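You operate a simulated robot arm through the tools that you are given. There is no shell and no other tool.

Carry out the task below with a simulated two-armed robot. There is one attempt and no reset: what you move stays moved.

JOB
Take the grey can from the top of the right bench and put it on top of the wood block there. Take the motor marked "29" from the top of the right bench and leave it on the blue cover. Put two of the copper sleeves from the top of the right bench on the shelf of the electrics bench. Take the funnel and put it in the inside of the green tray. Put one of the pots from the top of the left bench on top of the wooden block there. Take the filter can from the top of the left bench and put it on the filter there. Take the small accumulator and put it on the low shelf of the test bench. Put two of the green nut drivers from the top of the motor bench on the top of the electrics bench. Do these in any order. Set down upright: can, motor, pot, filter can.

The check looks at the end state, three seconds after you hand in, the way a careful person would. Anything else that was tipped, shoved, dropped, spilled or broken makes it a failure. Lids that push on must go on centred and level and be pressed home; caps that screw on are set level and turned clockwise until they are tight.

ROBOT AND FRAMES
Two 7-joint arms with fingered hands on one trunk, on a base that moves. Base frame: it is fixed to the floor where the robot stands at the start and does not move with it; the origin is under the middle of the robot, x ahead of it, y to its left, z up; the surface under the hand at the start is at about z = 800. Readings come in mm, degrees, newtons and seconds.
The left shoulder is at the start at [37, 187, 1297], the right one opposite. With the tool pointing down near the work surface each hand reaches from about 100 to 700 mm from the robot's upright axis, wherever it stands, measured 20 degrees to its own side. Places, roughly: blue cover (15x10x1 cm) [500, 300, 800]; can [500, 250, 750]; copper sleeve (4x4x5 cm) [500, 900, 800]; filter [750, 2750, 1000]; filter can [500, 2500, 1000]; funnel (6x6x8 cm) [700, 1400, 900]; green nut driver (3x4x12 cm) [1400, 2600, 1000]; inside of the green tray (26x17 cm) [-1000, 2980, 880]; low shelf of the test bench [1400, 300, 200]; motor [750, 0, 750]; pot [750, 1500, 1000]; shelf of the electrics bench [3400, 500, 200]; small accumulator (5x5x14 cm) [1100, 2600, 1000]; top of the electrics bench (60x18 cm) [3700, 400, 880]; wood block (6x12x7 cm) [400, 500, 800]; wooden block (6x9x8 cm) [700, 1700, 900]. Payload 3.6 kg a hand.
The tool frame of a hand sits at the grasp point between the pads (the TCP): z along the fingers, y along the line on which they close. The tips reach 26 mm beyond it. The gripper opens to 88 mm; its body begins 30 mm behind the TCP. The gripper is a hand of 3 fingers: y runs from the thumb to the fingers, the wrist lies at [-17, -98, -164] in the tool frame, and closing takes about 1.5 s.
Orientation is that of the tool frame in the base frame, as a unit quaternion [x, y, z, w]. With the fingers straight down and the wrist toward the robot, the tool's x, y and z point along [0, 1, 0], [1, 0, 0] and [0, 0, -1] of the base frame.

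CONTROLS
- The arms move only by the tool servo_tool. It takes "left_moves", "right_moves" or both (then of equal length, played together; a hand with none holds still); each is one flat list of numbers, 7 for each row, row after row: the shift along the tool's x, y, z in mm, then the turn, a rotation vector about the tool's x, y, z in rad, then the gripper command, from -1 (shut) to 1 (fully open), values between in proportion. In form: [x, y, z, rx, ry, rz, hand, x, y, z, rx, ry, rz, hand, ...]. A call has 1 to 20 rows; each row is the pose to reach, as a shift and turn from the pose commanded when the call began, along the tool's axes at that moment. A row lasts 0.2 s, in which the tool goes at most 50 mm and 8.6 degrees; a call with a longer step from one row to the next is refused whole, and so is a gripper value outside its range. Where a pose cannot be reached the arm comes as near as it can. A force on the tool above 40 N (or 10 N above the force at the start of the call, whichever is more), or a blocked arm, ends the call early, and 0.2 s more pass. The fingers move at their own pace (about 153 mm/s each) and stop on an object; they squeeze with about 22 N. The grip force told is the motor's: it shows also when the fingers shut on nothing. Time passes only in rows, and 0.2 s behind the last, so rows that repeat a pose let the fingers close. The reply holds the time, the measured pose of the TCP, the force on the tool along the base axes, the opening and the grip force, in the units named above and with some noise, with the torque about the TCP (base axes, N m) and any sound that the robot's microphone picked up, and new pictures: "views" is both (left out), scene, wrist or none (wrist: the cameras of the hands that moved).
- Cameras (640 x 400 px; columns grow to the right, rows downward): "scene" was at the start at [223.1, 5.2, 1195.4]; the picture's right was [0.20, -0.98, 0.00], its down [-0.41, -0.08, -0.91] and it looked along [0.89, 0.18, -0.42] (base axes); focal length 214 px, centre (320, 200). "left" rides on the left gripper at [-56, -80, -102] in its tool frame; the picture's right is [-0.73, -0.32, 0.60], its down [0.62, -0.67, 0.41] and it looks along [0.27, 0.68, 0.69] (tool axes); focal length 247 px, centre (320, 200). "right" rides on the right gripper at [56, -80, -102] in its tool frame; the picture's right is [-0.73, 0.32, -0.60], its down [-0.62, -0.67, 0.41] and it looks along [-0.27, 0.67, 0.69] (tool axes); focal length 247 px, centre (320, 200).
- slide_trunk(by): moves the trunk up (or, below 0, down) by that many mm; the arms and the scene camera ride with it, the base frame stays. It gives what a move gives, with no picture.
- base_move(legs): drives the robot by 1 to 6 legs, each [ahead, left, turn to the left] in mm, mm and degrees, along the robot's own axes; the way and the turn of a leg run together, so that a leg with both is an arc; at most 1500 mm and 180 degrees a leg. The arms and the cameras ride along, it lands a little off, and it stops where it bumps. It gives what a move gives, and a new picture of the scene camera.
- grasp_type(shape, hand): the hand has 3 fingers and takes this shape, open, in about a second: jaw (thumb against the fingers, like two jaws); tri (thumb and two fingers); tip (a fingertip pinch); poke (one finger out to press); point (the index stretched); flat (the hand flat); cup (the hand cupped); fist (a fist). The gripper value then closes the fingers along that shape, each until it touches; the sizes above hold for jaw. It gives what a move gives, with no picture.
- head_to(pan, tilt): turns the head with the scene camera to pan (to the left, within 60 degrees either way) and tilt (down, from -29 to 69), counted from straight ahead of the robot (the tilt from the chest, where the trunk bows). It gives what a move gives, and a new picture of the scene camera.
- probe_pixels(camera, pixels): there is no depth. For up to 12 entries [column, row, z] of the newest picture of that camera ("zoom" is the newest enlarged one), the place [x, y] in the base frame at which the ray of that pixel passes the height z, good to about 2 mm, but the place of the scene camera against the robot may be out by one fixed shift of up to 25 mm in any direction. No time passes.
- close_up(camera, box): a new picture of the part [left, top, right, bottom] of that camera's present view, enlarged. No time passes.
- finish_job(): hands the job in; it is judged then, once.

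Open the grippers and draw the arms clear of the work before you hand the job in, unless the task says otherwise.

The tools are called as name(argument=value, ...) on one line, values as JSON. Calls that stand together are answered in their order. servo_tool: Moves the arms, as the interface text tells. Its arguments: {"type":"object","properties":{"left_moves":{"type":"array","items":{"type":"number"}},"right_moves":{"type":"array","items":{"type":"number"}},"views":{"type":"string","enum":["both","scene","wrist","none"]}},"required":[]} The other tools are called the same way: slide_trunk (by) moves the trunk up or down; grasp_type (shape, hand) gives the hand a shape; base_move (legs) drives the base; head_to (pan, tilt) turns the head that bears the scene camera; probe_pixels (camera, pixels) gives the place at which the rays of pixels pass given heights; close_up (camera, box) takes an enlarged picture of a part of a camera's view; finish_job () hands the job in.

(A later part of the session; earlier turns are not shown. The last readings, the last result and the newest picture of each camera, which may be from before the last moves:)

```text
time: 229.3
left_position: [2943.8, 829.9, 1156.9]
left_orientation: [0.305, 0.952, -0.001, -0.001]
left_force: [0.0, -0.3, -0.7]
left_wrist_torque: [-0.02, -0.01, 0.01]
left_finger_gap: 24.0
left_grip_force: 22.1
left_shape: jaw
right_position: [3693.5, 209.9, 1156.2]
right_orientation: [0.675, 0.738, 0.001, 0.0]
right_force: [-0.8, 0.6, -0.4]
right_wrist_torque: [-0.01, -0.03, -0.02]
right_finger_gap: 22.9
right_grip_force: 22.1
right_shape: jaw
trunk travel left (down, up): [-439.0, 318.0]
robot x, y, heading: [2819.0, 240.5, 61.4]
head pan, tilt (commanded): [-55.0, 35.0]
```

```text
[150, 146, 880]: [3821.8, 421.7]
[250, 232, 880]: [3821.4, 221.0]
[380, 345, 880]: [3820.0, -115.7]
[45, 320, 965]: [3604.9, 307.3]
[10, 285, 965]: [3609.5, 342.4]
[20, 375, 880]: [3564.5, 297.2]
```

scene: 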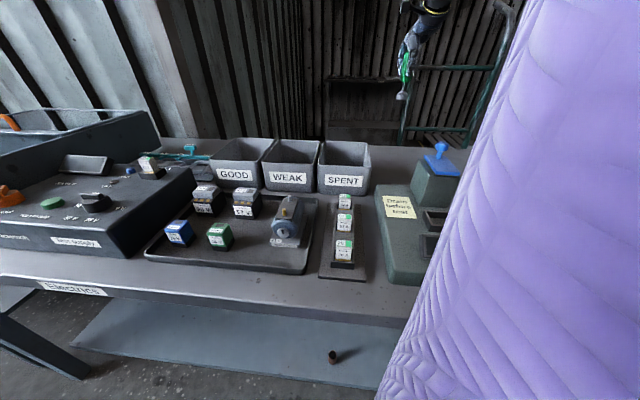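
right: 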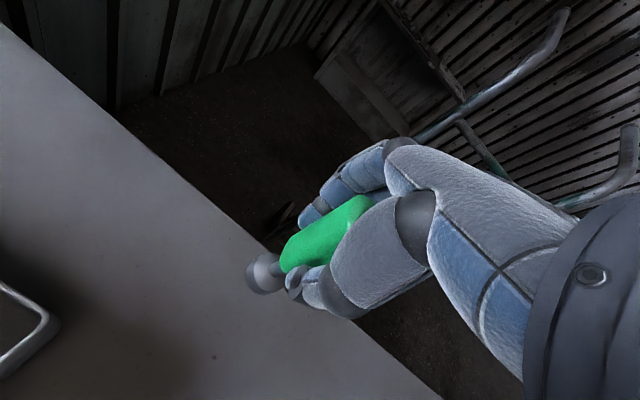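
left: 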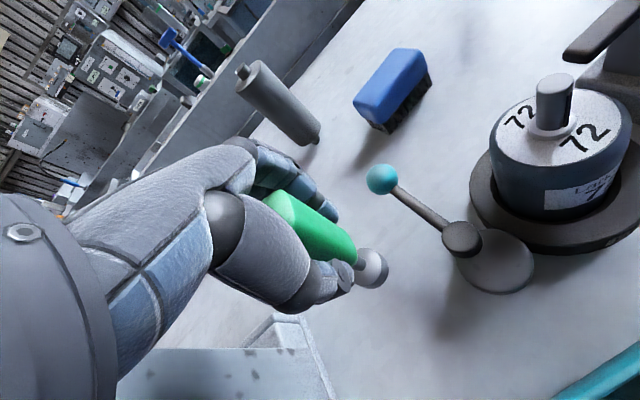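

The back edge is at x=3821 and the bins' back at 3605. I lower the trunk 120 mm (right tool to ≈1036).

slide_trunk(by=-120)

servo_tool(right_moves=[0, 5, 20, 0, 0, 0, -1, 0, 10, 40, 0, 0, 0, -1, 0, 12, 55, 0, 0, 0, -1, 0, 12, 55, 0, 0, 0, -1], views="both")

```text
time: 230.8
left_position: [2942.2, 828.5, 1036.6]
left_orientation: [0.305, 0.952, 0.0, -0.001]
left_force: [-0.5, 0.5, -0.4]
left_wrist_torque: [-0.01, 0.03, -0.02]
left_finger_gap: 23.8
left_grip_force: 22.6
left_shape: jaw
right_position: [3690.6, 210.5, 1037.6]
right_orientation: [0.674, 0.739, 0.002, 0.001]
right_force: [-0.3, 0.2, -1.4]
right_wrist_torque: [0.03, 0.0, -0.01]
right_finger_gap: 22.7
right_grip_force: 21.9
right_shape: jaw
trunk travel left (down, up): [-319.0, 438.0]
robot x, y, heading: [2818.6, 244.6, 61.5]
head pan, tilt (commanded): [-55.0, 35.0]
```

```text
time: 231.8
left_position: [2942.9, 829.5, 1034.8]
left_orientation: [0.305, 0.952, -0.001, 0.0]
left_force: [0.8, -0.1, -0.6]
left_wrist_torque: [0.02, 0.02, 0.0]
left_finger_gap: 23.8
left_grip_force: 22.1
left_shape: jaw
right_position: [3703.3, 211.7, 980.7]
right_orientation: [0.674, 0.738, 0.0, 0.0]
right_force: [-0.3, 0.3, -0.6]
right_wrist_torque: [0.0, -0.02, 0.0]
right_finger_gap: 22.7
right_grip_force: 22.1
right_shape: jaw
trunk travel left (down, up): [-319.0, 438.0]
robot x, y, heading: [2821.2, 241.4, 61.0]
head pan, tilt (commanded): [-55.0, 35.0]
```

scene: 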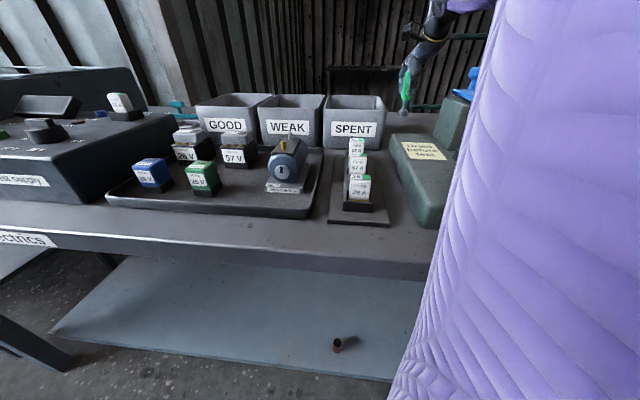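
right: 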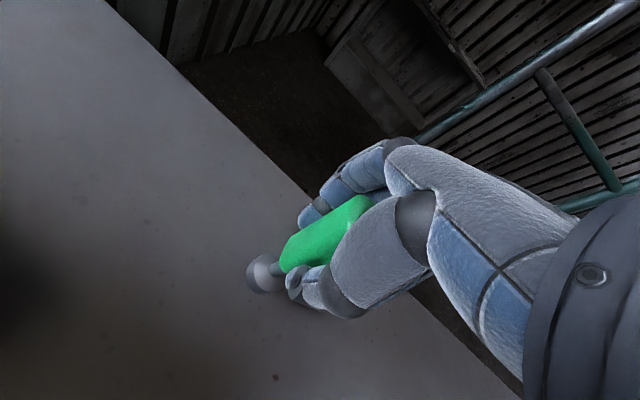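

Nut driver bottom ≈12 mm above the top. I lower in small steps until contact.

servo_tool(right_moves=[0, 0, 3, 0, 0, 0, -1, 0, 0, 6, 0, 0, 0, -1, 0, 0, 8, 0, 0, 0, -1, 0, 0, 8, 0, 0, 0, -1], views="none")

servo_tool(right_moves=[0, 0, 1.5, 0, 0, 0, -1, 0, 0, 3, 0, 0, 0, -1, 0, 0, 3, 0, 0, 0, -1], views="none")

```text
time: 232.8
left_position: [2943.6, 829.7, 1037.3]
left_orientation: [0.305, 0.952, -0.001, -0.001]
left_force: [-0.3, 0.2, -1.0]
left_wrist_torque: [0.0, 0.0, 0.0]
left_finger_gap: 23.7
left_grip_force: 21.9
left_shape: jaw
right_position: [3702.8, 210.7, 973.5]
right_orientation: [0.674, 0.739, 0.001, 0.001]
right_force: [0.5, -0.5, -1.4]
right_wrist_torque: [-0.04, 0.0, 0.01]
right_finger_gap: 23.0
right_grip_force: 22.1
right_shape: jaw
trunk travel left (down, up): [-319.0, 438.0]
robot x, y, heading: [2817.9, 239.6, 61.3]
head pan, tilt (commanded): [-55.0, 35.0]
```

```text
time: 233.6
left_position: [2943.6, 829.5, 1036.3]
left_orientation: [0.306, 0.952, -0.001, -0.001]
left_force: [-0.1, 0.5, -0.3]
left_wrist_torque: [-0.04, -0.02, 0.01]
left_finger_gap: 23.7
left_grip_force: 21.9
left_shape: jaw
right_position: [3703.0, 212.1, 969.5]
right_orientation: [0.674, 0.738, 0.001, 0.0]
right_force: [-0.3, -0.4, -1.5]
right_wrist_torque: [0.01, 0.01, 0.0]
right_finger_gap: 23.1
right_grip_force: 21.8
right_shape: jaw
trunk travel left (down, up): [-319.0, 438.0]
robot x, y, heading: [2821.2, 243.2, 61.1]
head pan, tilt (commanded): [-55.0, 35.0]
```

Not yet in contact (−1.5 N is its weight). Continue in 2–3 mm steps.

servo_tool(right_moves=[0, 0, 1.5, 0, 0, 0, -1, 0, 0, 3, 0, 0, 0, -1, 0, 0, 3, 0, 0, 0, -1], views="none")

servo_tool(right_moves=[0, 0, 1.5, 0, 0, 0, -1, 0, 0, 3, 0, 0, 0, -1, 0, 0, 3, 0, 0, 0, -1], views="wrist")

```text
time: 234.4
left_position: [2943.3, 828.2, 1035.3]
left_orientation: [0.306, 0.952, -0.002, -0.001]
left_force: [0.3, 0.3, -1.9]
left_wrist_torque: [0.0, 0.02, -0.05]
left_finger_gap: 23.8
left_grip_force: 21.6
left_shape: jaw
right_position: [3702.9, 211.5, 967.1]
right_orientation: [0.674, 0.739, 0.002, 0.001]
right_force: [-0.3, 1.0, -1.4]
right_wrist_torque: [0.0, 0.0, 0.03]
right_finger_gap: 23.1
right_grip_force: 22.2
right_shape: jaw
trunk travel left (down, up): [-319.0, 438.0]
robot x, y, heading: [2822.4, 241.2, 61.4]
head pan, tilt (commanded): [-55.0, 35.0]
```

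```text
time: 235.2
left_position: [2942.8, 829.4, 1036.4]
left_orientation: [0.306, 0.952, -0.001, -0.001]
left_force: [0.2, 0.6, -1.5]
left_wrist_torque: [0.0, -0.02, -0.01]
left_finger_gap: 24.0
left_grip_force: 22.2
left_shape: jaw
right_position: [3703.6, 210.7, 966.2]
right_orientation: [0.674, 0.739, 0.001, 0.001]
right_force: [-1.1, 0.8, 1.3]
right_wrist_torque: [0.02, -0.01, 0.0]
right_finger_gap: 23.5
right_grip_force: 21.7
right_shape: jaw
trunk travel left (down, up): [-319.0, 438.0]
robot x, y, heading: [2822.7, 242.0, 61.0]
head pan, tilt (commanded): [-55.0, 35.0]
```

right: 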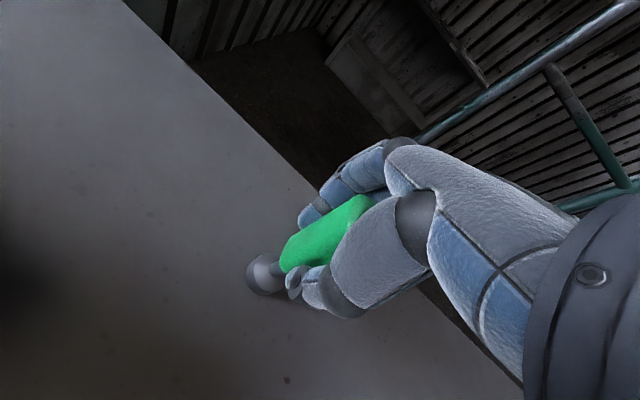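

Contact (+1.3 N). I press 1 mm more and open slowly, then rise straight up.

servo_tool(right_moves=[0, 0, 1, 0, 0, 0, -1, 0, 0, 1, 0, 0, 0, -0.4, 0, 0, 1, 0, 0, 0, -0.2, 0, 0, 1, 0, 0, 0, 0.1, 0, 0, 1, 0, 0, 0, 0.35, 0, 0, 1, 0, 0, 0, 0.35, 0, 0, 1, 0, 0, 0, 0.35], views="wrist")

servo_tool(right_moves=[0, 0, -15, 0, 0, 0, 0.35, 0, 0, -40, 0, 0, 0, 0.35, 0, 0, -80, 0, 0, 0, 0.35, 0, 0, -120, 0, 0, 0, 0.35, 0, 0, -150, 0, 0, 0, 0.35], views="both")

```text
time: 236.8
left_position: [2943.3, 828.1, 1036.3]
left_orientation: [0.306, 0.952, -0.001, 0.0]
left_force: [0.0, 0.1, -1.4]
left_wrist_torque: [0.03, -0.01, 0.0]
left_finger_gap: 24.0
left_grip_force: 22.0
left_shape: jaw
right_position: [3703.9, 211.0, 964.4]
right_orientation: [0.674, 0.739, 0.001, 0.0]
right_force: [-0.6, 0.0, 0.2]
right_wrist_torque: [0.0, 0.01, -0.03]
right_finger_gap: 59.0
right_grip_force: 0.0
right_shape: jaw
trunk travel left (down, up): [-319.0, 438.0]
robot x, y, heading: [2821.8, 239.1, 61.6]
head pan, tilt (commanded): [-55.0, 35.0]
```

right: 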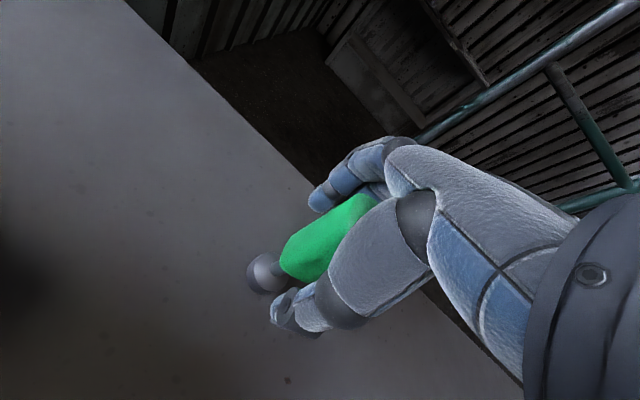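

```text
time: 238.0
left_position: [2942.9, 828.9, 1035.9]
left_orientation: [0.306, 0.952, -0.001, 0.0]
left_force: [-0.3, 0.3, -2.1]
left_wrist_torque: [-0.02, 0.0, 0.02]
left_finger_gap: 23.8
left_grip_force: 22.4
left_shape: jaw
right_position: [3700.8, 209.9, 1113.4]
right_orientation: [0.675, 0.738, 0.0, 0.001]
right_force: [-0.1, 0.4, 0.1]
right_wrist_torque: [-0.01, 0.01, -0.01]
right_finger_gap: 58.8
right_grip_force: 0.1
right_shape: jaw
trunk travel left (down, up): [-319.0, 438.0]
robot x, y, heading: [2819.4, 242.7, 61.3]
head pan, tilt (commanded): [-55.0, 35.0]
```

scene: 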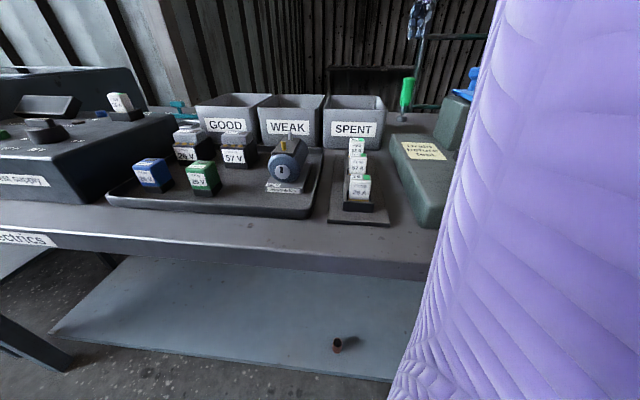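
right: 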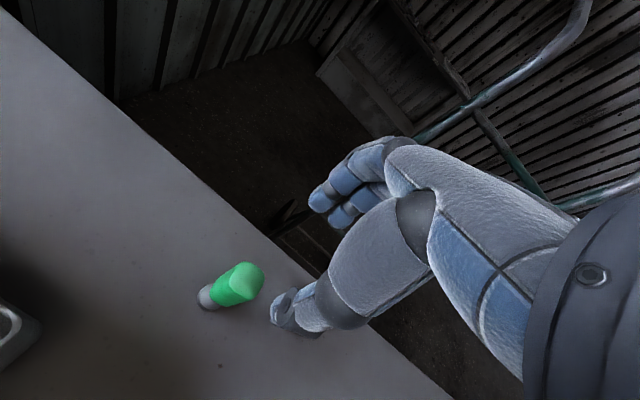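

N3 stands upright on the back strip. I raise the trunk again and retract the right hand toward the robot.

slide_trunk(by=120)

servo_tool(right_moves=[28.4, -35.1, 0, 0, 0, -0.069, 1, 56.8, -70.2, 0, 0, 0, -0.138, 1, 85.2, -105.3, 0, 0, 0, -0.208, 1, 113.5, -140.5, 0, 0, 0, -0.277, 1, 142, -175.6, 0, 0, 0, -0.346, 1, 170.3, -210.7, 0, 0, 0, -0.415, 1, 198.7, -245.9, 0, 0, 0, -0.485, 1, 227, -281, 0, 0, 0, -0.554, 1, 255.5, -316, 0, 0, 0, -0.623, 1, 283.8, -351.2, 0, 0, 0, -0.692, 1, 312.2, -386.4, 0, 0, 0, -0.761, 1, 340.6, -421.5, 0, 0, 0, -0.831, 1, 369, -456.6, 0, 0, 0, -0.9, 1], views="none")

```text
time: 239.5
left_position: [2941.9, 829.2, 1154.8]
left_orientation: [0.306, 0.952, 0.0, 0.0]
left_force: [-0.4, 0.8, -1.7]
left_wrist_torque: [-0.02, -0.04, -0.01]
left_finger_gap: 23.8
left_grip_force: 22.5
left_shape: jaw
right_position: [3703.6, 211.2, 1233.5]
right_orientation: [0.674, 0.739, 0.001, 0.001]
right_force: [0.3, -0.4, -0.1]
right_wrist_torque: [-0.03, -0.02, 0.0]
right_finger_gap: 59.0
right_grip_force: 0.1
right_shape: jaw
trunk travel left (down, up): [-439.0, 318.0]
robot x, y, heading: [2816.5, 243.9, 61.5]
head pan, tilt (commanded): [-55.0, 35.0]
```

```text
time: 242.3
left_position: [2943.0, 829.8, 1155.2]
left_orientation: [0.306, 0.952, -0.001, 0.001]
left_force: [-0.2, -0.1, -1.6]
left_wrist_torque: [0.02, 0.02, 0.02]
left_finger_gap: 23.6
left_grip_force: 21.9
left_shape: jaw
right_position: [3214.3, 537.3, 1232.5]
right_orientation: [0.286, 0.958, 0.0, 0.001]
right_force: [-0.5, 0.0, 0.8]
right_wrist_torque: [-0.03, 0.01, -0.01]
right_finger_gap: 87.4
right_grip_force: 0.2
right_shape: jaw
trunk travel left (down, up): [-439.0, 318.0]
robot x, y, heading: [2822.0, 242.1, 61.4]
head pan, tilt (commanded): [-55.0, 35.0]
```

I turn the base to heading ≈ −60° so that the left shoulder comes forward.

base_move(legs=[[0, 0, -121.4]])

head_to(pan=55, tilt=35)

```text
time: 247.8
left_position: [3264.3, -161.5, 1157.7]
left_orientation: [0.978, 0.209, 0.0, 0.0]
left_force: [0.5, 0.8, -0.9]
left_wrist_torque: [0.01, 0.0, 0.0]
left_finger_gap: 23.8
left_grip_force: 22.2
left_shape: jaw
right_position: [2873.9, -247.4, 1234.7]
right_orientation: [0.973, 0.229, -0.001, 0.0]
right_force: [-1.1, -0.1, -0.3]
right_wrist_torque: [0.01, 0.0, 0.03]
right_finger_gap: 87.7
right_grip_force: 0.1
right_shape: jaw
trunk travel left (down, up): [-439.0, 318.0]
robot x, y, heading: [2820.4, 240.8, -59.0]
head pan, tilt (commanded): [-55.0, 35.0]
```

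scene: 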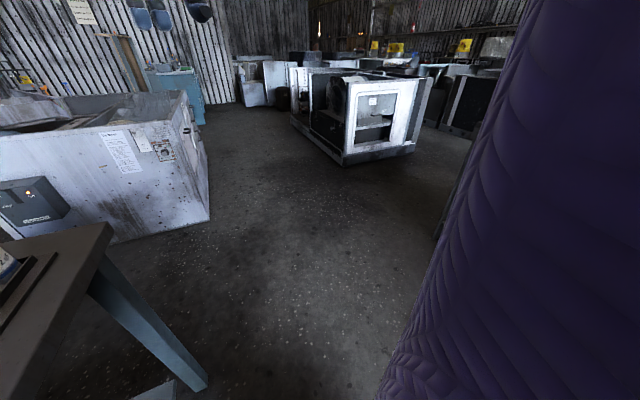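

```text
time: 249.6
left_position: [3264.2, -161.8, 1156.4]
left_orientation: [0.978, 0.209, 0.0, -0.001]
left_force: [0.7, 1.0, -0.8]
left_wrist_torque: [-0.01, 0.01, 0.01]
left_finger_gap: 24.0
left_grip_force: 22.0
left_shape: jaw
right_position: [2874.8, -248.2, 1233.6]
right_orientation: [0.974, 0.228, -0.001, 0.0]
right_force: [0.2, 0.7, 0.1]
right_wrist_torque: [0.02, -0.01, 0.01]
right_finger_gap: 87.7
right_grip_force: 0.0
right_shape: jaw
trunk travel left (down, up): [-439.0, 318.0]
robot x, y, heading: [2823.1, 242.4, -58.8]
head pan, tilt (commanded): [55.0, 35.0]
```

scene: 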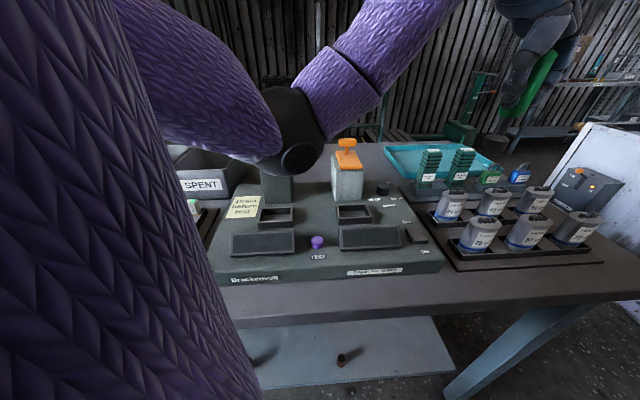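

I sweep the left hand (N1) at z=1156 to above (3703,330), mirrored to the previous motion.

servo_tool(left_moves=[40.1, -17.9, 0, 0, 0, -0.0707, -1, 80.3, -35.8, 0, 0, 0, -0.1414, -1, 120.4, -53.7, 0, 0, 0, -0.212, -1, 160.5, -71.6, 0, 0, 0, -0.2828, -1, 200.7, -89.6, 0, 0, 0, -0.3535, -1, 240.8, -107.5, 0, 0, 0, -0.424, -1, 280.9, -125.4, 0, 0, 0, -0.495, -1, 321, -143.3, 0, 0, 0, -0.5656, -1, 361.2, -161.2, 0, 0, 0, -0.636, -1, 401.3, -179.1, 0, 0, 0, -0.707, -1, 441.4, -197, 0, 0, 0, -0.7777, -1, 481.6, -214.9, 0, 0, 0, -0.8484, -1, 521.7, -232.8, 0, 0, 0, -0.919, -1, 561.8, -250.7, 0, 0, 0, -0.99, -1, 602, -268.7, 0, 0, 0, -1.06, -1], views="both")

```text
time: 252.8
left_position: [3704.2, 330.8, 1155.0]
left_orientation: [0.738, 0.675, 0.0, 0.0]
left_force: [-0.6, 1.3, -2.1]
left_wrist_torque: [0.03, -0.02, -0.02]
left_finger_gap: 23.3
left_grip_force: 22.2
left_shape: jaw
right_position: [2875.0, -247.0, 1235.0]
right_orientation: [0.973, 0.229, -0.001, 0.001]
right_force: [-0.4, 1.0, 0.0]
right_wrist_torque: [0.01, 0.0, -0.04]
right_finger_gap: 87.6
right_grip_force: 0.1
right_shape: jaw
trunk travel left (down, up): [-439.0, 318.0]
robot x, y, heading: [2817.7, 238.9, -58.9]
head pan, tilt (commanded): [55.0, 35.0]
```

scene: 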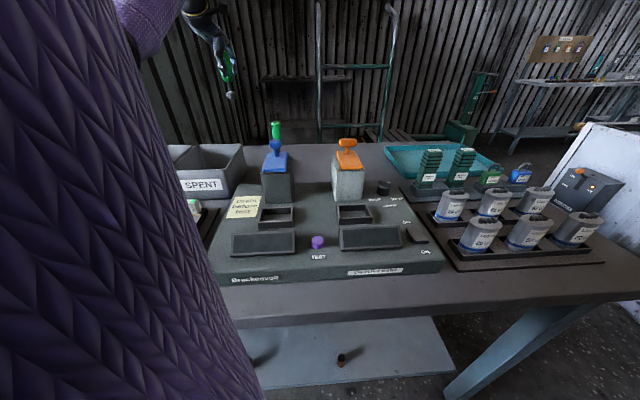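
left: 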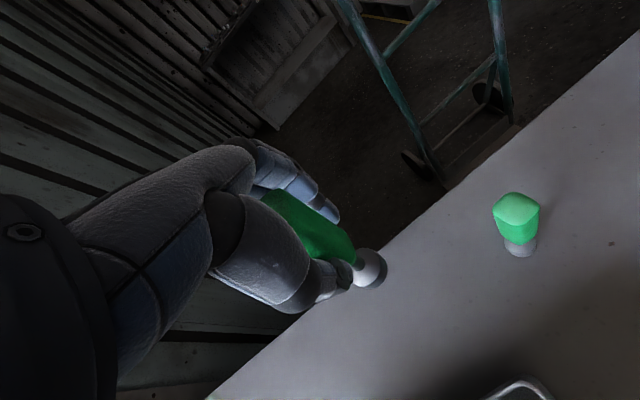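

N1 hangs over the strip, with N3 visible at (515,215). I lower the trunk 120 mm, then the arm.

slide_trunk(by=-120)

servo_tool(left_moves=[0, 0, 20, 0, 0, 0, -1, 0, 0, 40, 0, 0, 0, -1, 0, 0, 55, 0, 0, 0, -1, 0, 0, 60, 0, 0, 0, -1, 0, 0, 60, 0, 0, 0, -1], views="both")

```text
time: 254.3
left_position: [3703.8, 331.4, 1037.4]
left_orientation: [0.738, 0.675, 0.001, 0.0]
left_force: [0.0, 1.0, -0.8]
left_wrist_torque: [0.0, 0.0, -0.04]
left_finger_gap: 23.6
left_grip_force: 21.5
left_shape: jaw
right_position: [2874.4, -247.5, 1114.1]
right_orientation: [0.973, 0.229, -0.001, 0.001]
right_force: [-0.3, -1.1, -0.4]
right_wrist_torque: [-0.04, 0.01, 0.03]
right_finger_gap: 87.8
right_grip_force: 0.2
right_shape: jaw
trunk travel left (down, up): [-319.0, 438.0]
robot x, y, heading: [2819.1, 241.1, -58.9]
head pan, tilt (commanded): [55.0, 35.0]
```

```text
time: 255.5
left_position: [3703.4, 329.8, 975.0]
left_orientation: [0.738, 0.675, 0.0, -0.001]
left_force: [-0.2, 0.8, -2.1]
left_wrist_torque: [0.0, 0.01, 0.03]
left_finger_gap: 23.4
left_grip_force: 22.5
left_shape: jaw
right_position: [2874.5, -247.9, 1113.6]
right_orientation: [0.974, 0.229, -0.001, 0.0]
right_force: [0.4, -0.4, -0.4]
right_wrist_torque: [-0.03, 0.0, 0.04]
right_finger_gap: 87.8
right_grip_force: 0.0
right_shape: jaw
trunk travel left (down, up): [-319.0, 438.0]
robot x, y, heading: [2820.3, 240.6, -58.9]
head pan, tilt (commanded): [55.0, 35.0]
```

scene: 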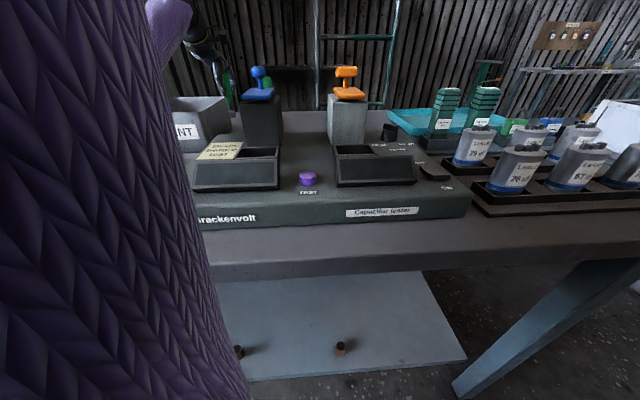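
left: 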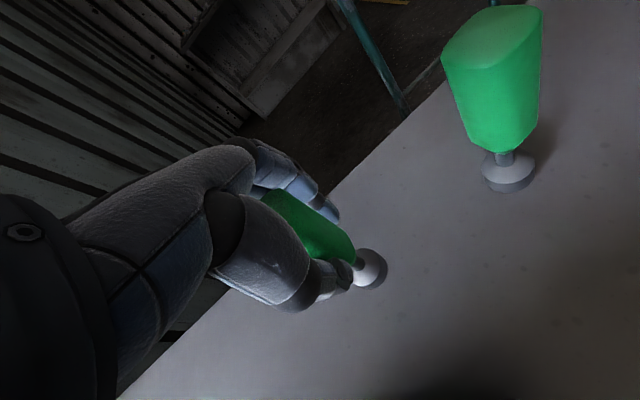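

Close to the surface; small steps to contact.

servo_tool(left_moves=[0, 0, 2, 0, 0, 0, -1, 0, 0, 4, 0, 0, 0, -1, 0, 0, 6, 0, 0, 0, -1, 0, 0, 6, 0, 0, 0, -1], views="none")

servo_tool(left_moves=[0, 0, 1, 0, 0, 0, -1, 0, 0, 2, 0, 0, 0, -1, 0, 0, 2, 0, 0, 0, -1], views="none")

```text
time: 256.5
left_position: [3703.3, 330.7, 969.1]
left_orientation: [0.738, 0.675, -0.001, 0.0]
left_force: [1.0, -0.6, -0.5]
left_wrist_torque: [0.04, 0.01, 0.0]
left_finger_gap: 23.6
left_grip_force: 22.6
left_shape: jaw
right_position: [2874.2, -247.9, 1113.8]
right_orientation: [0.974, 0.229, -0.001, 0.0]
right_force: [-0.2, -1.1, -0.5]
right_wrist_torque: [0.0, 0.02, -0.01]
right_finger_gap: 87.9
right_grip_force: 0.0
right_shape: jaw
trunk travel left (down, up): [-319.0, 438.0]
robot x, y, heading: [2823.3, 239.2, -59.0]
head pan, tilt (commanded): [55.0, 35.0]
```

```text
time: 257.3
left_position: [3702.4, 330.8, 967.8]
left_orientation: [0.738, 0.675, -0.001, 0.0]
left_force: [-0.3, -0.2, -0.5]
left_wrist_torque: [0.01, 0.04, 0.01]
left_finger_gap: 23.6
left_grip_force: 21.8
left_shape: jaw
right_position: [2874.9, -248.0, 1113.8]
right_orientation: [0.973, 0.23, -0.001, 0.001]
right_force: [0.3, 0.1, 1.3]
right_wrist_torque: [-0.02, 0.03, 0.0]
right_finger_gap: 87.8
right_grip_force: 0.1
right_shape: jaw
trunk travel left (down, up): [-319.0, 438.0]
robot x, y, heading: [2818.6, 242.9, -59.1]
head pan, tilt (commanded): [55.0, 35.0]
```

servo_tool(left_moves=[0, 0, 1, 0, 0, 0, -1, 0, 0, 2, 0, 0, 0, -1, 0, 0, 2, 0, 0, 0, -1], views="none")

servo_tool(left_moves=[0, 0, 1, 0, 0, 0, -1, 0, 0, 2, 0, 0, 0, -1, 0, 0, 2, 0, 0, 0, -1], views="wrist")

```text
time: 258.1
left_position: [3702.9, 330.0, 966.7]
left_orientation: [0.737, 0.675, -0.001, 0.0]
left_force: [0.6, 0.9, -1.1]
left_wrist_torque: [0.04, 0.01, 0.01]
left_finger_gap: 23.5
left_grip_force: 21.5
left_shape: jaw
right_position: [2874.6, -248.9, 1113.0]
right_orientation: [0.973, 0.23, -0.001, 0.0]
right_force: [-0.2, 0.5, -0.2]
right_wrist_torque: [-0.01, 0.01, 0.0]
right_finger_gap: 87.4
right_grip_force: 0.0
right_shape: jaw
trunk travel left (down, up): [-319.0, 438.0]
robot x, y, heading: [2821.4, 246.4, -59.0]
head pan, tilt (commanded): [55.0, 35.0]
```

```text
time: 258.9
left_position: [3703.4, 330.2, 965.1]
left_orientation: [0.738, 0.675, -0.001, 0.0]
left_force: [0.3, -0.3, -0.7]
left_wrist_torque: [0.0, -0.02, -0.04]
left_finger_gap: 23.6
left_grip_force: 21.6
left_shape: jaw
right_position: [2874.8, -248.5, 1112.7]
right_orientation: [0.973, 0.229, 0.0, 0.0]
right_force: [-0.1, 1.1, 0.7]
right_wrist_torque: [0.02, 0.01, 0.01]
right_finger_gap: 87.9
right_grip_force: 0.1
right_shape: jaw
trunk travel left (down, up): [-319.0, 438.0]
robot x, y, heading: [2817.8, 239.9, -58.8]
head pan, tilt (commanded): [55.0, 35.0]
```

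left: 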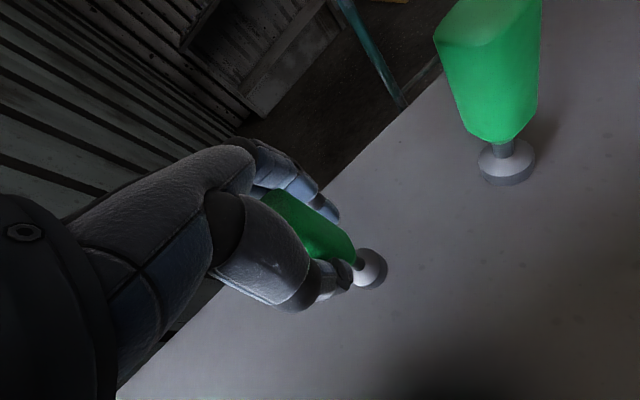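

Still about free weight; two more small steps.

servo_tool(left_moves=[0, 0, 1, 0, 0, 0, -1, 0, 0, 2, 0, 0, 0, -1, 0, 0, 2, 0, 0, 0, -1, 0, 0, 2, 0, 0, 0, -1], views="none")

servo_tool(left_moves=[0, 0, 1, 0, 0, 0, -1, 0, 0, 1.5, 0, 0, 0, -1, 0, 0, 1.5, 0, 0, 0, -1], views="none")

```text
time: 259.9
left_position: [3703.2, 330.0, 963.9]
left_orientation: [0.737, 0.676, 0.0, 0.001]
left_force: [1.6, 1.3, 7.7]
left_wrist_torque: [0.01, -0.03, 0.03]
left_finger_gap: 23.9
left_grip_force: 21.7
left_shape: jaw
right_position: [2874.5, -247.9, 1113.3]
right_orientation: [0.974, 0.229, 0.0, 0.001]
right_force: [0.2, -0.4, -0.2]
right_wrist_torque: [0.0, 0.01, 0.0]
right_finger_gap: 87.6
right_grip_force: 0.0
right_shape: jaw
trunk travel left (down, up): [-319.0, 438.0]
robot x, y, heading: [2820.1, 243.6, -59.1]
head pan, tilt (commanded): [55.0, 35.0]
```

```text
time: 260.7
left_position: [3702.4, 330.4, 963.5]
left_orientation: [0.738, 0.675, 0.002, 0.002]
left_force: [2.7, 1.7, 14.9]
left_wrist_torque: [0.02, -0.13, 0.02]
left_finger_gap: 24.3
left_grip_force: 21.9
left_shape: jaw
right_position: [2873.0, -246.9, 1113.6]
right_orientation: [0.973, 0.23, -0.001, 0.001]
right_force: [0.0, -0.2, -0.5]
right_wrist_torque: [0.02, 0.02, -0.01]
right_finger_gap: 87.7
right_grip_force: 0.0
right_shape: jaw
trunk travel left (down, up): [-319.0, 438.0]
robot x, y, heading: [2816.8, 240.1, -58.8]
head pan, tilt (commanded): [55.0, 35.0]
```

Firm contact (15 N). I back off 1.5 mm, open slowly, and rise.

servo_tool(left_moves=[0, 0, -1.5, 0, 0, 0, -1, 0, 0, -1.5, 0, 0, 0, -0.4, 0, 0, -1.5, 0, 0, 0, -0.2, 0, 0, -1.5, 0, 0, 0, 0.1, 0, 0, -1.5, 0, 0, 0, 0.35, 0, 0, -1.5, 0, 0, 0, 0.35, 0, 0, -1.5, 0, 0, 0, 0.35], views="wrist")

servo_tool(left_moves=[0, 0, -15, 0, 0, 0, 0.35, 0, 0, -40, 0, 0, 0, 0.35, 0, 0, -80, 0, 0, 0, 0.35, 0, 0, -120, 0, 0, 0, 0.35, 0, 0, -150, 0, 0, 0, 0.35], views="both")

```text
time: 262.3
left_position: [3702.6, 330.8, 962.0]
left_orientation: [0.738, 0.675, 0.0, 0.0]
left_force: [0.2, -0.1, -1.1]
left_wrist_torque: [0.01, 0.01, 0.0]
left_finger_gap: 59.0
left_grip_force: 0.0
left_shape: jaw
right_position: [2875.1, -247.7, 1115.0]
right_orientation: [0.973, 0.229, -0.001, 0.0]
right_force: [0.3, -1.1, 0.0]
right_wrist_torque: [-0.02, -0.03, -0.01]
right_finger_gap: 88.0
right_grip_force: 0.0
right_shape: jaw
trunk travel left (down, up): [-319.0, 438.0]
robot x, y, heading: [2817.9, 238.7, -59.0]
head pan, tilt (commanded): [55.0, 35.0]
```

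left: 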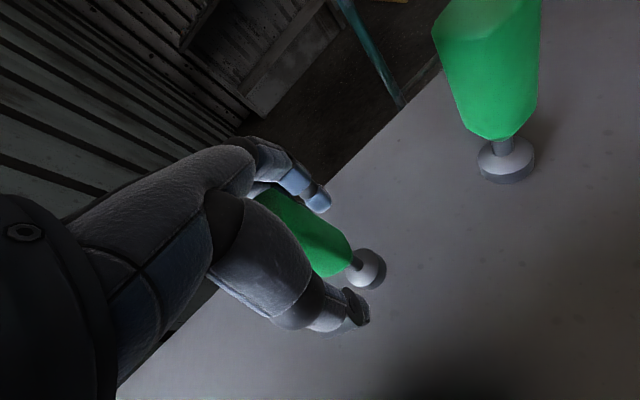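

```text
time: 263.5
left_position: [3700.4, 328.4, 1114.2]
left_orientation: [0.738, 0.675, 0.0, -0.001]
left_force: [-0.3, -0.3, -0.1]
left_wrist_torque: [-0.02, 0.02, 0.0]
left_finger_gap: 58.7
left_grip_force: 0.1
left_shape: jaw
right_position: [2873.9, -247.5, 1113.3]
right_orientation: [0.974, 0.229, -0.001, 0.001]
right_force: [0.2, 0.2, 0.4]
right_wrist_torque: [0.01, 0.0, 0.01]
right_finger_gap: 87.8
right_grip_force: 0.1
right_shape: jaw
trunk travel left (down, up): [-319.0, 438.0]
robot x, y, heading: [2821.0, 243.4, -58.8]
head pan, tilt (commanded): [55.0, 35.0]
```

scene: 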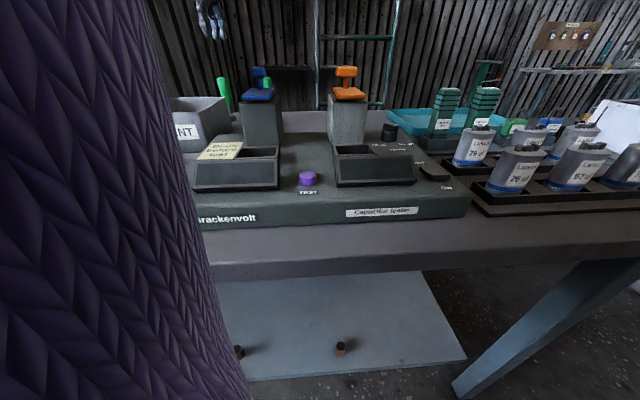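
left: 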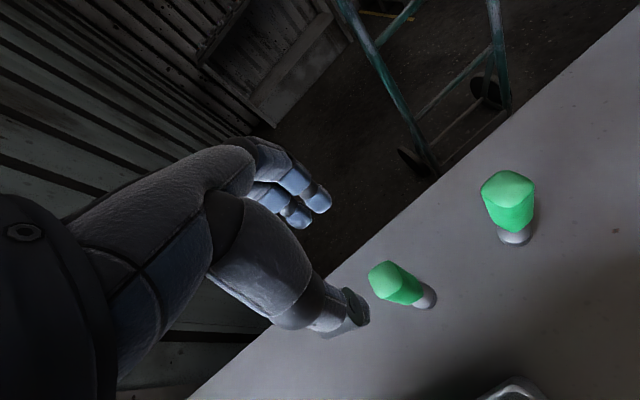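

Both nut drivers stand on the electrics bench top. I raise the trunk and retract the left hand.

slide_trunk(by=120)

servo_tool(left_moves=[-31.5, -34, 0, 0, 0, 0.0723, 1, -63, -68, 0, 0, 0, 0.1446, 1, -94.6, -102, 0, 0, 0, 0.217, 1, -126, -136, 0, 0, 0, 0.289, 1, -157.7, -170, 0, 0, 0, 0.3615, 1, -189, -204, 0, 0, 0, 0.434, 1, -220.8, -238, 0, 0, 0, 0.506, 1, -252.3, -272, 0, 0, 0, 0.578, 1, -283.8, -306, 0, 0, 0, 0.65, 1, -315.4, -340, 0, 0, 0, 0.723, 1, -347, -374, 0, 0, 0, 0.795, 1, -378.5, -408, 0, 0, 0, 0.868, 1, -410, -442, 0, 0, 0, 0.94, 1], views="none")

```text
time: 265.0
left_position: [3703.8, 329.5, 1231.3]
left_orientation: [0.738, 0.675, 0.0, -0.001]
left_force: [-1.3, 0.3, -0.3]
left_wrist_torque: [-0.01, 0.0, -0.01]
left_finger_gap: 59.2
left_grip_force: 0.0
left_shape: jaw
right_position: [2875.1, -247.6, 1234.2]
right_orientation: [0.973, 0.23, 0.0, 0.0]
right_force: [-0.1, -0.7, -0.5]
right_wrist_torque: [0.01, 0.02, 0.01]
right_finger_gap: 87.7
right_grip_force: 0.1
right_shape: jaw
trunk travel left (down, up): [-439.0, 318.0]
robot x, y, heading: [2823.0, 242.2, -58.9]
head pan, tilt (commanded): [55.0, 35.0]
```

```text
time: 267.8
left_position: [3226.8, -39.7, 1234.2]
left_orientation: [0.964, 0.268, 0.001, -0.001]
left_force: [0.7, 0.6, -0.3]
left_wrist_torque: [0.0, -0.03, -0.02]
left_finger_gap: 87.8
left_grip_force: 0.1
left_shape: jaw
right_position: [2873.8, -249.3, 1233.1]
right_orientation: [0.973, 0.229, 0.0, 0.0]
right_force: [-0.1, 0.6, 0.0]
right_wrist_torque: [0.0, -0.02, 0.01]
right_finger_gap: 87.6
right_grip_force: 0.1
right_shape: jaw
trunk travel left (down, up): [-439.0, 318.0]
robot x, y, heading: [2822.9, 242.7, -59.0]
head pan, tilt (commanded): [55.0, 35.0]
```

Next the accumulator. I turn to face +y, return to the lane and drive to the motor bench.

base_move(legs=[[0, 0, 149], [0, 500, 0], [1500, 0, 0], [940, 0, 0], [0, 0, 50]])

head_to(pan=35, tilt=35)

```text
time: 290.7
left_position: [1920.5, 2848.5, 1233.1]
left_orientation: [-0.408, 0.913, -0.001, 0.0]
left_force: [0.1, 0.8, -0.7]
left_wrist_torque: [0.0, -0.02, 0.03]
left_finger_gap: 87.9
left_grip_force: 0.1
left_shape: jaw
right_position: [2196.0, 3154.9, 1234.2]
right_orientation: [-0.371, 0.929, 0.0, 0.001]
right_force: [0.1, 0.5, 0.1]
right_wrist_torque: [0.01, -0.03, -0.02]
right_finger_gap: 87.7
right_grip_force: 0.1
right_shape: jaw
trunk travel left (down, up): [-439.0, 318.0]
robot x, y, heading: [2388.4, 2700.2, 138.1]
head pan, tilt (commanded): [55.0, 35.0]
```

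scene: 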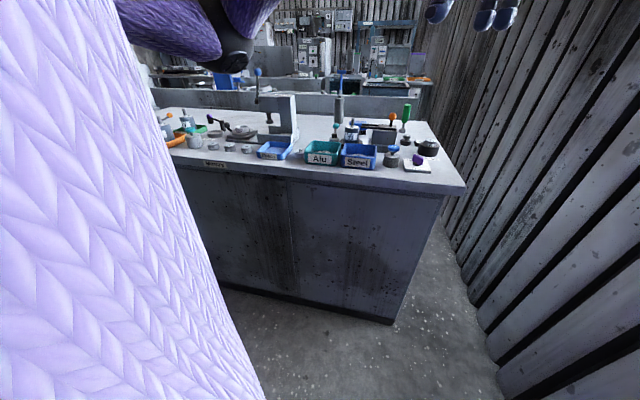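

```text
time: 291.5
left_position: [1920.7, 2849.6, 1232.6]
left_orientation: [-0.407, 0.913, -0.001, 0.0]
left_force: [0.8, 0.5, 0.5]
left_wrist_torque: [0.01, -0.02, 0.0]
left_finger_gap: 88.0
left_grip_force: 0.0
left_shape: jaw
right_position: [2195.5, 3154.1, 1233.4]
right_orientation: [-0.371, 0.929, 0.0, 0.0]
right_force: [0.0, 0.3, -0.6]
right_wrist_torque: [0.0, 0.02, 0.03]
right_finger_gap: 87.5
right_grip_force: 0.1
right_shape: jaw
trunk travel left (down, up): [-439.0, 318.0]
robot x, y, heading: [2392.3, 2703.3, 138.2]
head pan, tilt (commanded): [35.0, 35.0]
```

scene: 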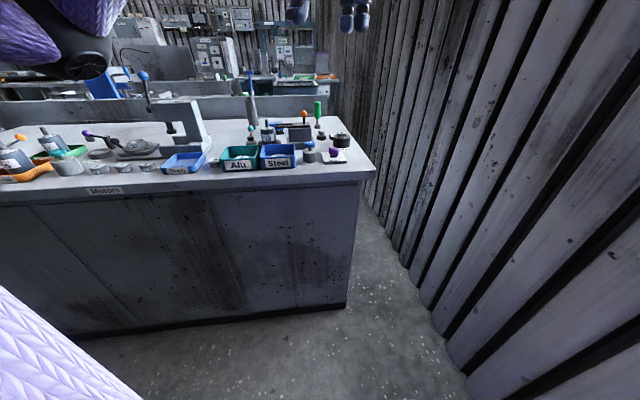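

I drive to about (1905,2730) near the bench edge, keeping heading ≈138°.

base_move(legs=[[380, 304, 0]])

head_to(pan=45, tilt=35)

```text
time: 294.5
left_position: [1425.2, 2879.1, 1233.2]
left_orientation: [-0.408, 0.913, -0.001, 0.0]
left_force: [-0.4, 0.2, -0.4]
left_wrist_torque: [-0.01, 0.0, 0.03]
left_finger_gap: 87.7
left_grip_force: 0.0
left_shape: jaw
right_position: [1701.4, 3183.5, 1233.6]
right_orientation: [-0.371, 0.928, 0.0, 0.001]
right_force: [0.3, 0.4, 0.0]
right_wrist_torque: [0.0, 0.02, -0.03]
right_finger_gap: 87.7
right_grip_force: 0.2
right_shape: jaw
trunk travel left (down, up): [-439.0, 318.0]
robot x, y, heading: [1897.0, 2732.9, 138.2]
head pan, tilt (commanded): [35.0, 35.0]
```

scene: 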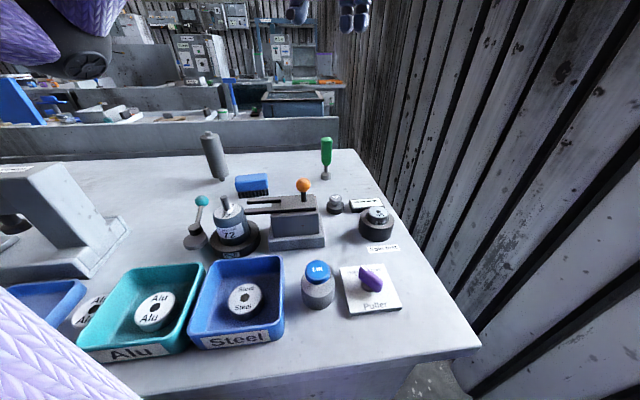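

```text
time: 295.2
left_position: [1427.0, 2878.4, 1232.9]
left_orientation: [-0.409, 0.913, -0.001, 0.001]
left_force: [0.7, 0.4, -0.5]
left_wrist_torque: [-0.01, -0.03, -0.02]
left_finger_gap: 87.7
left_grip_force: 0.0
left_shape: jaw
right_position: [1701.8, 3183.7, 1234.2]
right_orientation: [-0.372, 0.928, 0.002, 0.0]
right_force: [0.0, -0.6, -0.8]
right_wrist_torque: [0.01, -0.02, 0.0]
right_finger_gap: 87.8
right_grip_force: 0.0
right_shape: jaw
trunk travel left (down, up): [-439.0, 318.0]
robot x, y, heading: [1896.9, 2731.2, 138.2]
head pan, tilt (commanded): [45.0, 35.0]
```

scene: 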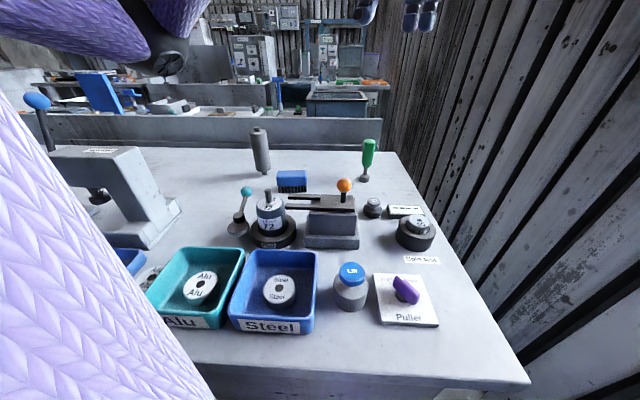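

The accumulator is at (261,150). I zoom and probe it.

close_up(camera="scene", box=[180, 100, 340, 220])

probe_pixels(camera="scene", pixels=[[265, 174, 870], [258, 128, 1010], [258, 128, 1000], [38, 100, 1130], [50, 150, 1020], [292, 185, 880], [245, 190, 960]])

```text
3.33 times, centred on (260, 160) of scene
```

zoom: 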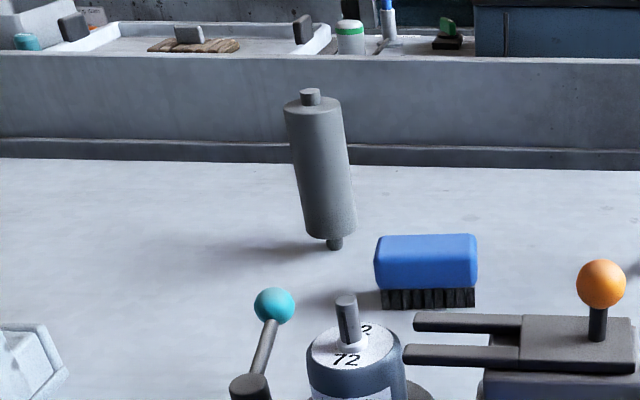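

```text
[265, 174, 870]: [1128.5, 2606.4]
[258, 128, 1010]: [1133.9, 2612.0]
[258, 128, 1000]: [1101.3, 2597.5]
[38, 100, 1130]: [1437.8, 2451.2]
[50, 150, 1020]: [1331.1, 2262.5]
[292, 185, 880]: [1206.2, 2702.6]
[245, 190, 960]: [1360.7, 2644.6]
```

I move the left hand over to (1200,2570,1120), turned to face −x, to view the accumulator with its camera.

servo_tool(left_moves=[42.3, -4, 6, 0, 0, -0.081, 1, 84.7, -8, 12, 0, 0, -0.162, 1, 127, -12, 18, 0, 0, -0.243, 1, 169.3, -16, 24, 0, 0, -0.324, 1, 211.7, -20, 30, 0, 0, -0.406, 1, 254, -24, 36, 0, 0, -0.487, 1, 296.3, -28, 42, 0, 0, -0.568, 1, 338.7, -32, 50, 0, 0, -0.649, 1, 381, -36, 60, 0, 0, -0.73, 1, 381, -36, 90, 0, 0, -0.73, 1, 381, -36, 113, 0, 0, -0.73, 1], views="both")

```text
time: 297.6
left_position: [1197.9, 2570.1, 1120.2]
left_orientation: [0.707, -0.707, 0.001, 0.0]
left_force: [0.3, 0.8, 0.2]
left_wrist_torque: [-0.01, -0.01, -0.02]
left_finger_gap: 87.7
left_grip_force: 0.1
left_shape: jaw
right_position: [1699.3, 3183.3, 1234.0]
right_orientation: [-0.372, 0.928, 0.0, 0.001]
right_force: [0.3, 0.5, 0.1]
right_wrist_torque: [-0.01, -0.03, 0.01]
right_finger_gap: 87.5
right_grip_force: 0.0
right_shape: jaw
trunk travel left (down, up): [-439.0, 318.0]
robot x, y, heading: [1898.6, 2732.0, 138.1]
head pan, tilt (commanded): [45.0, 35.0]
```

scene: 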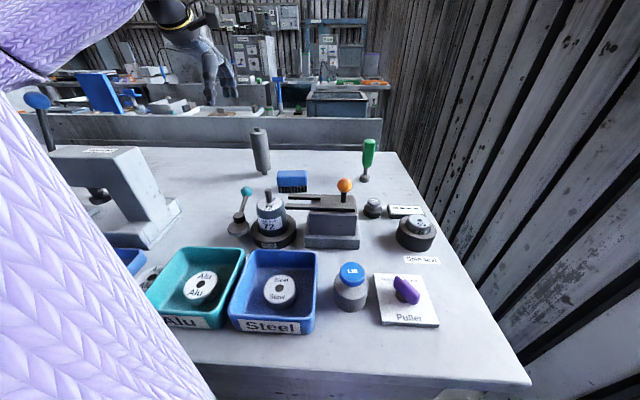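
left: 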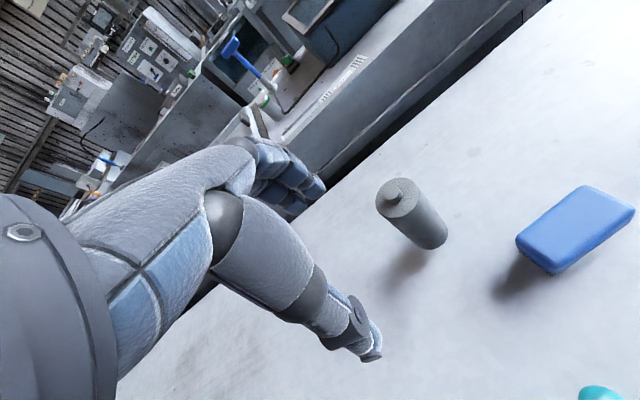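

I zoom on the accumulator in the left view and probe its axis.

close_up(camera="left", box=[340, 150, 500, 270])

probe_pixels(camera="left", pixels=[[399, 192, 1010], [399, 192, 1020], [399, 192, 1000], [433, 237, 890], [433, 237, 880], [447, 232, 895]])

```text
3.33 times, centred on (420, 210) of left
```

zoom: 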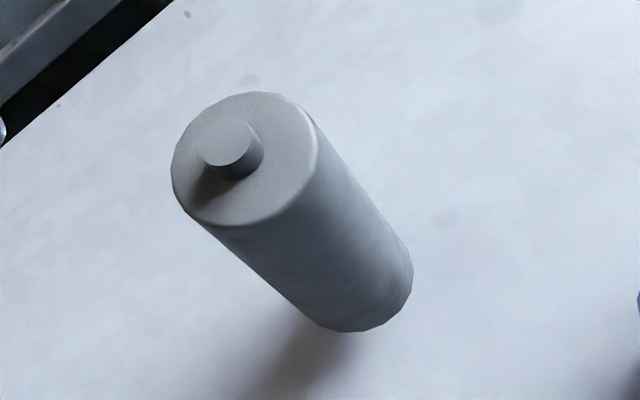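

```text
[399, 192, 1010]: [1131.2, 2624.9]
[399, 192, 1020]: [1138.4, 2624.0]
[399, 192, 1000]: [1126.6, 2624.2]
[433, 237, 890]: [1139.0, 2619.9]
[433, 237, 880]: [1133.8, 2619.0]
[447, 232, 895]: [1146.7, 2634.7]
```

I re-probe with refined centres.

probe_pixels(camera="left", pixels=[[397.5, 197.4, 1010], [397.5, 197.4, 1000], [392, 192, 1020], [392, 192, 1010], [429.6, 231.6, 892], [429.6, 231.6, 885], [378, 203, 1010], [417, 190, 1010]])

```text
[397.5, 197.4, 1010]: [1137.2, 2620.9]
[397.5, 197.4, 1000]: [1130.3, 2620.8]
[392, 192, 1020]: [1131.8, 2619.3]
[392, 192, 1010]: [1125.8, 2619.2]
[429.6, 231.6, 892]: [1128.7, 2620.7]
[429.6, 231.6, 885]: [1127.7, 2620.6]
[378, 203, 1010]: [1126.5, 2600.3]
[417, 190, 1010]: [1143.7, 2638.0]
```

The accumulator's axis is (1130,2620), body top ≈1000, stub top ≈1018. I move directly above it at z≈1060.

servo_tool(left_moves=[-17, 23, 20, 0, 0, 0, 0.8, -34, 46, 40, 0, 0, 0, 0.55, -50.4, 68, 60, 0, 0, 0, 0.55, -50.4, 68, 60, 0, 0, 0, 0.55], views="both")

close_up(camera="left", box=[280, 190, 440, 310])

```text
time: 298.6
left_position: [1132.2, 2621.9, 1058.4]
left_orientation: [0.707, -0.707, 0.001, 0.0]
left_force: [0.7, 0.0, -1.2]
left_wrist_torque: [0.0, 0.03, 0.01]
left_finger_gap: 68.5
left_grip_force: 0.1
left_shape: jaw
right_position: [1701.0, 3182.5, 1234.8]
right_orientation: [-0.372, 0.928, 0.001, 0.0]
right_force: [-0.6, -0.8, 0.2]
right_wrist_torque: [-0.03, 0.0, 0.0]
right_finger_gap: 87.8
right_grip_force: 0.1
right_shape: jaw
trunk travel left (down, up): [-439.0, 318.0]
robot x, y, heading: [1898.1, 2732.7, 138.3]
head pan, tilt (commanded): [45.0, 35.0]
```

scene: 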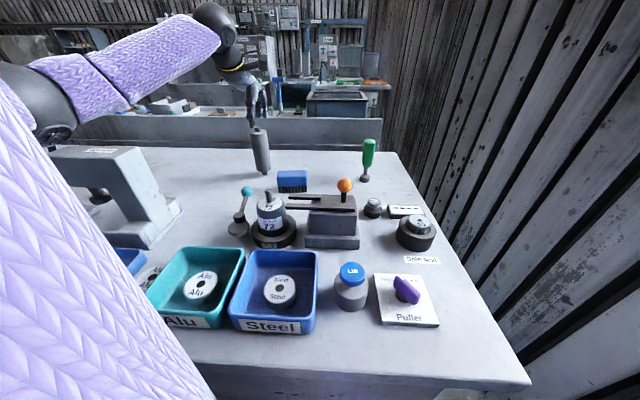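
left: 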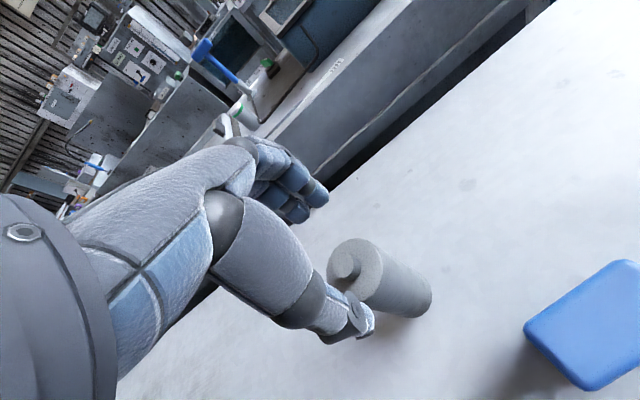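

```text
3.33 times, centred on (360, 250) of left
```

zoom: 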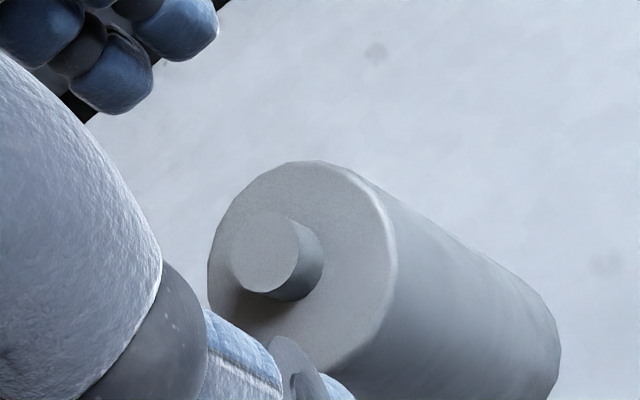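

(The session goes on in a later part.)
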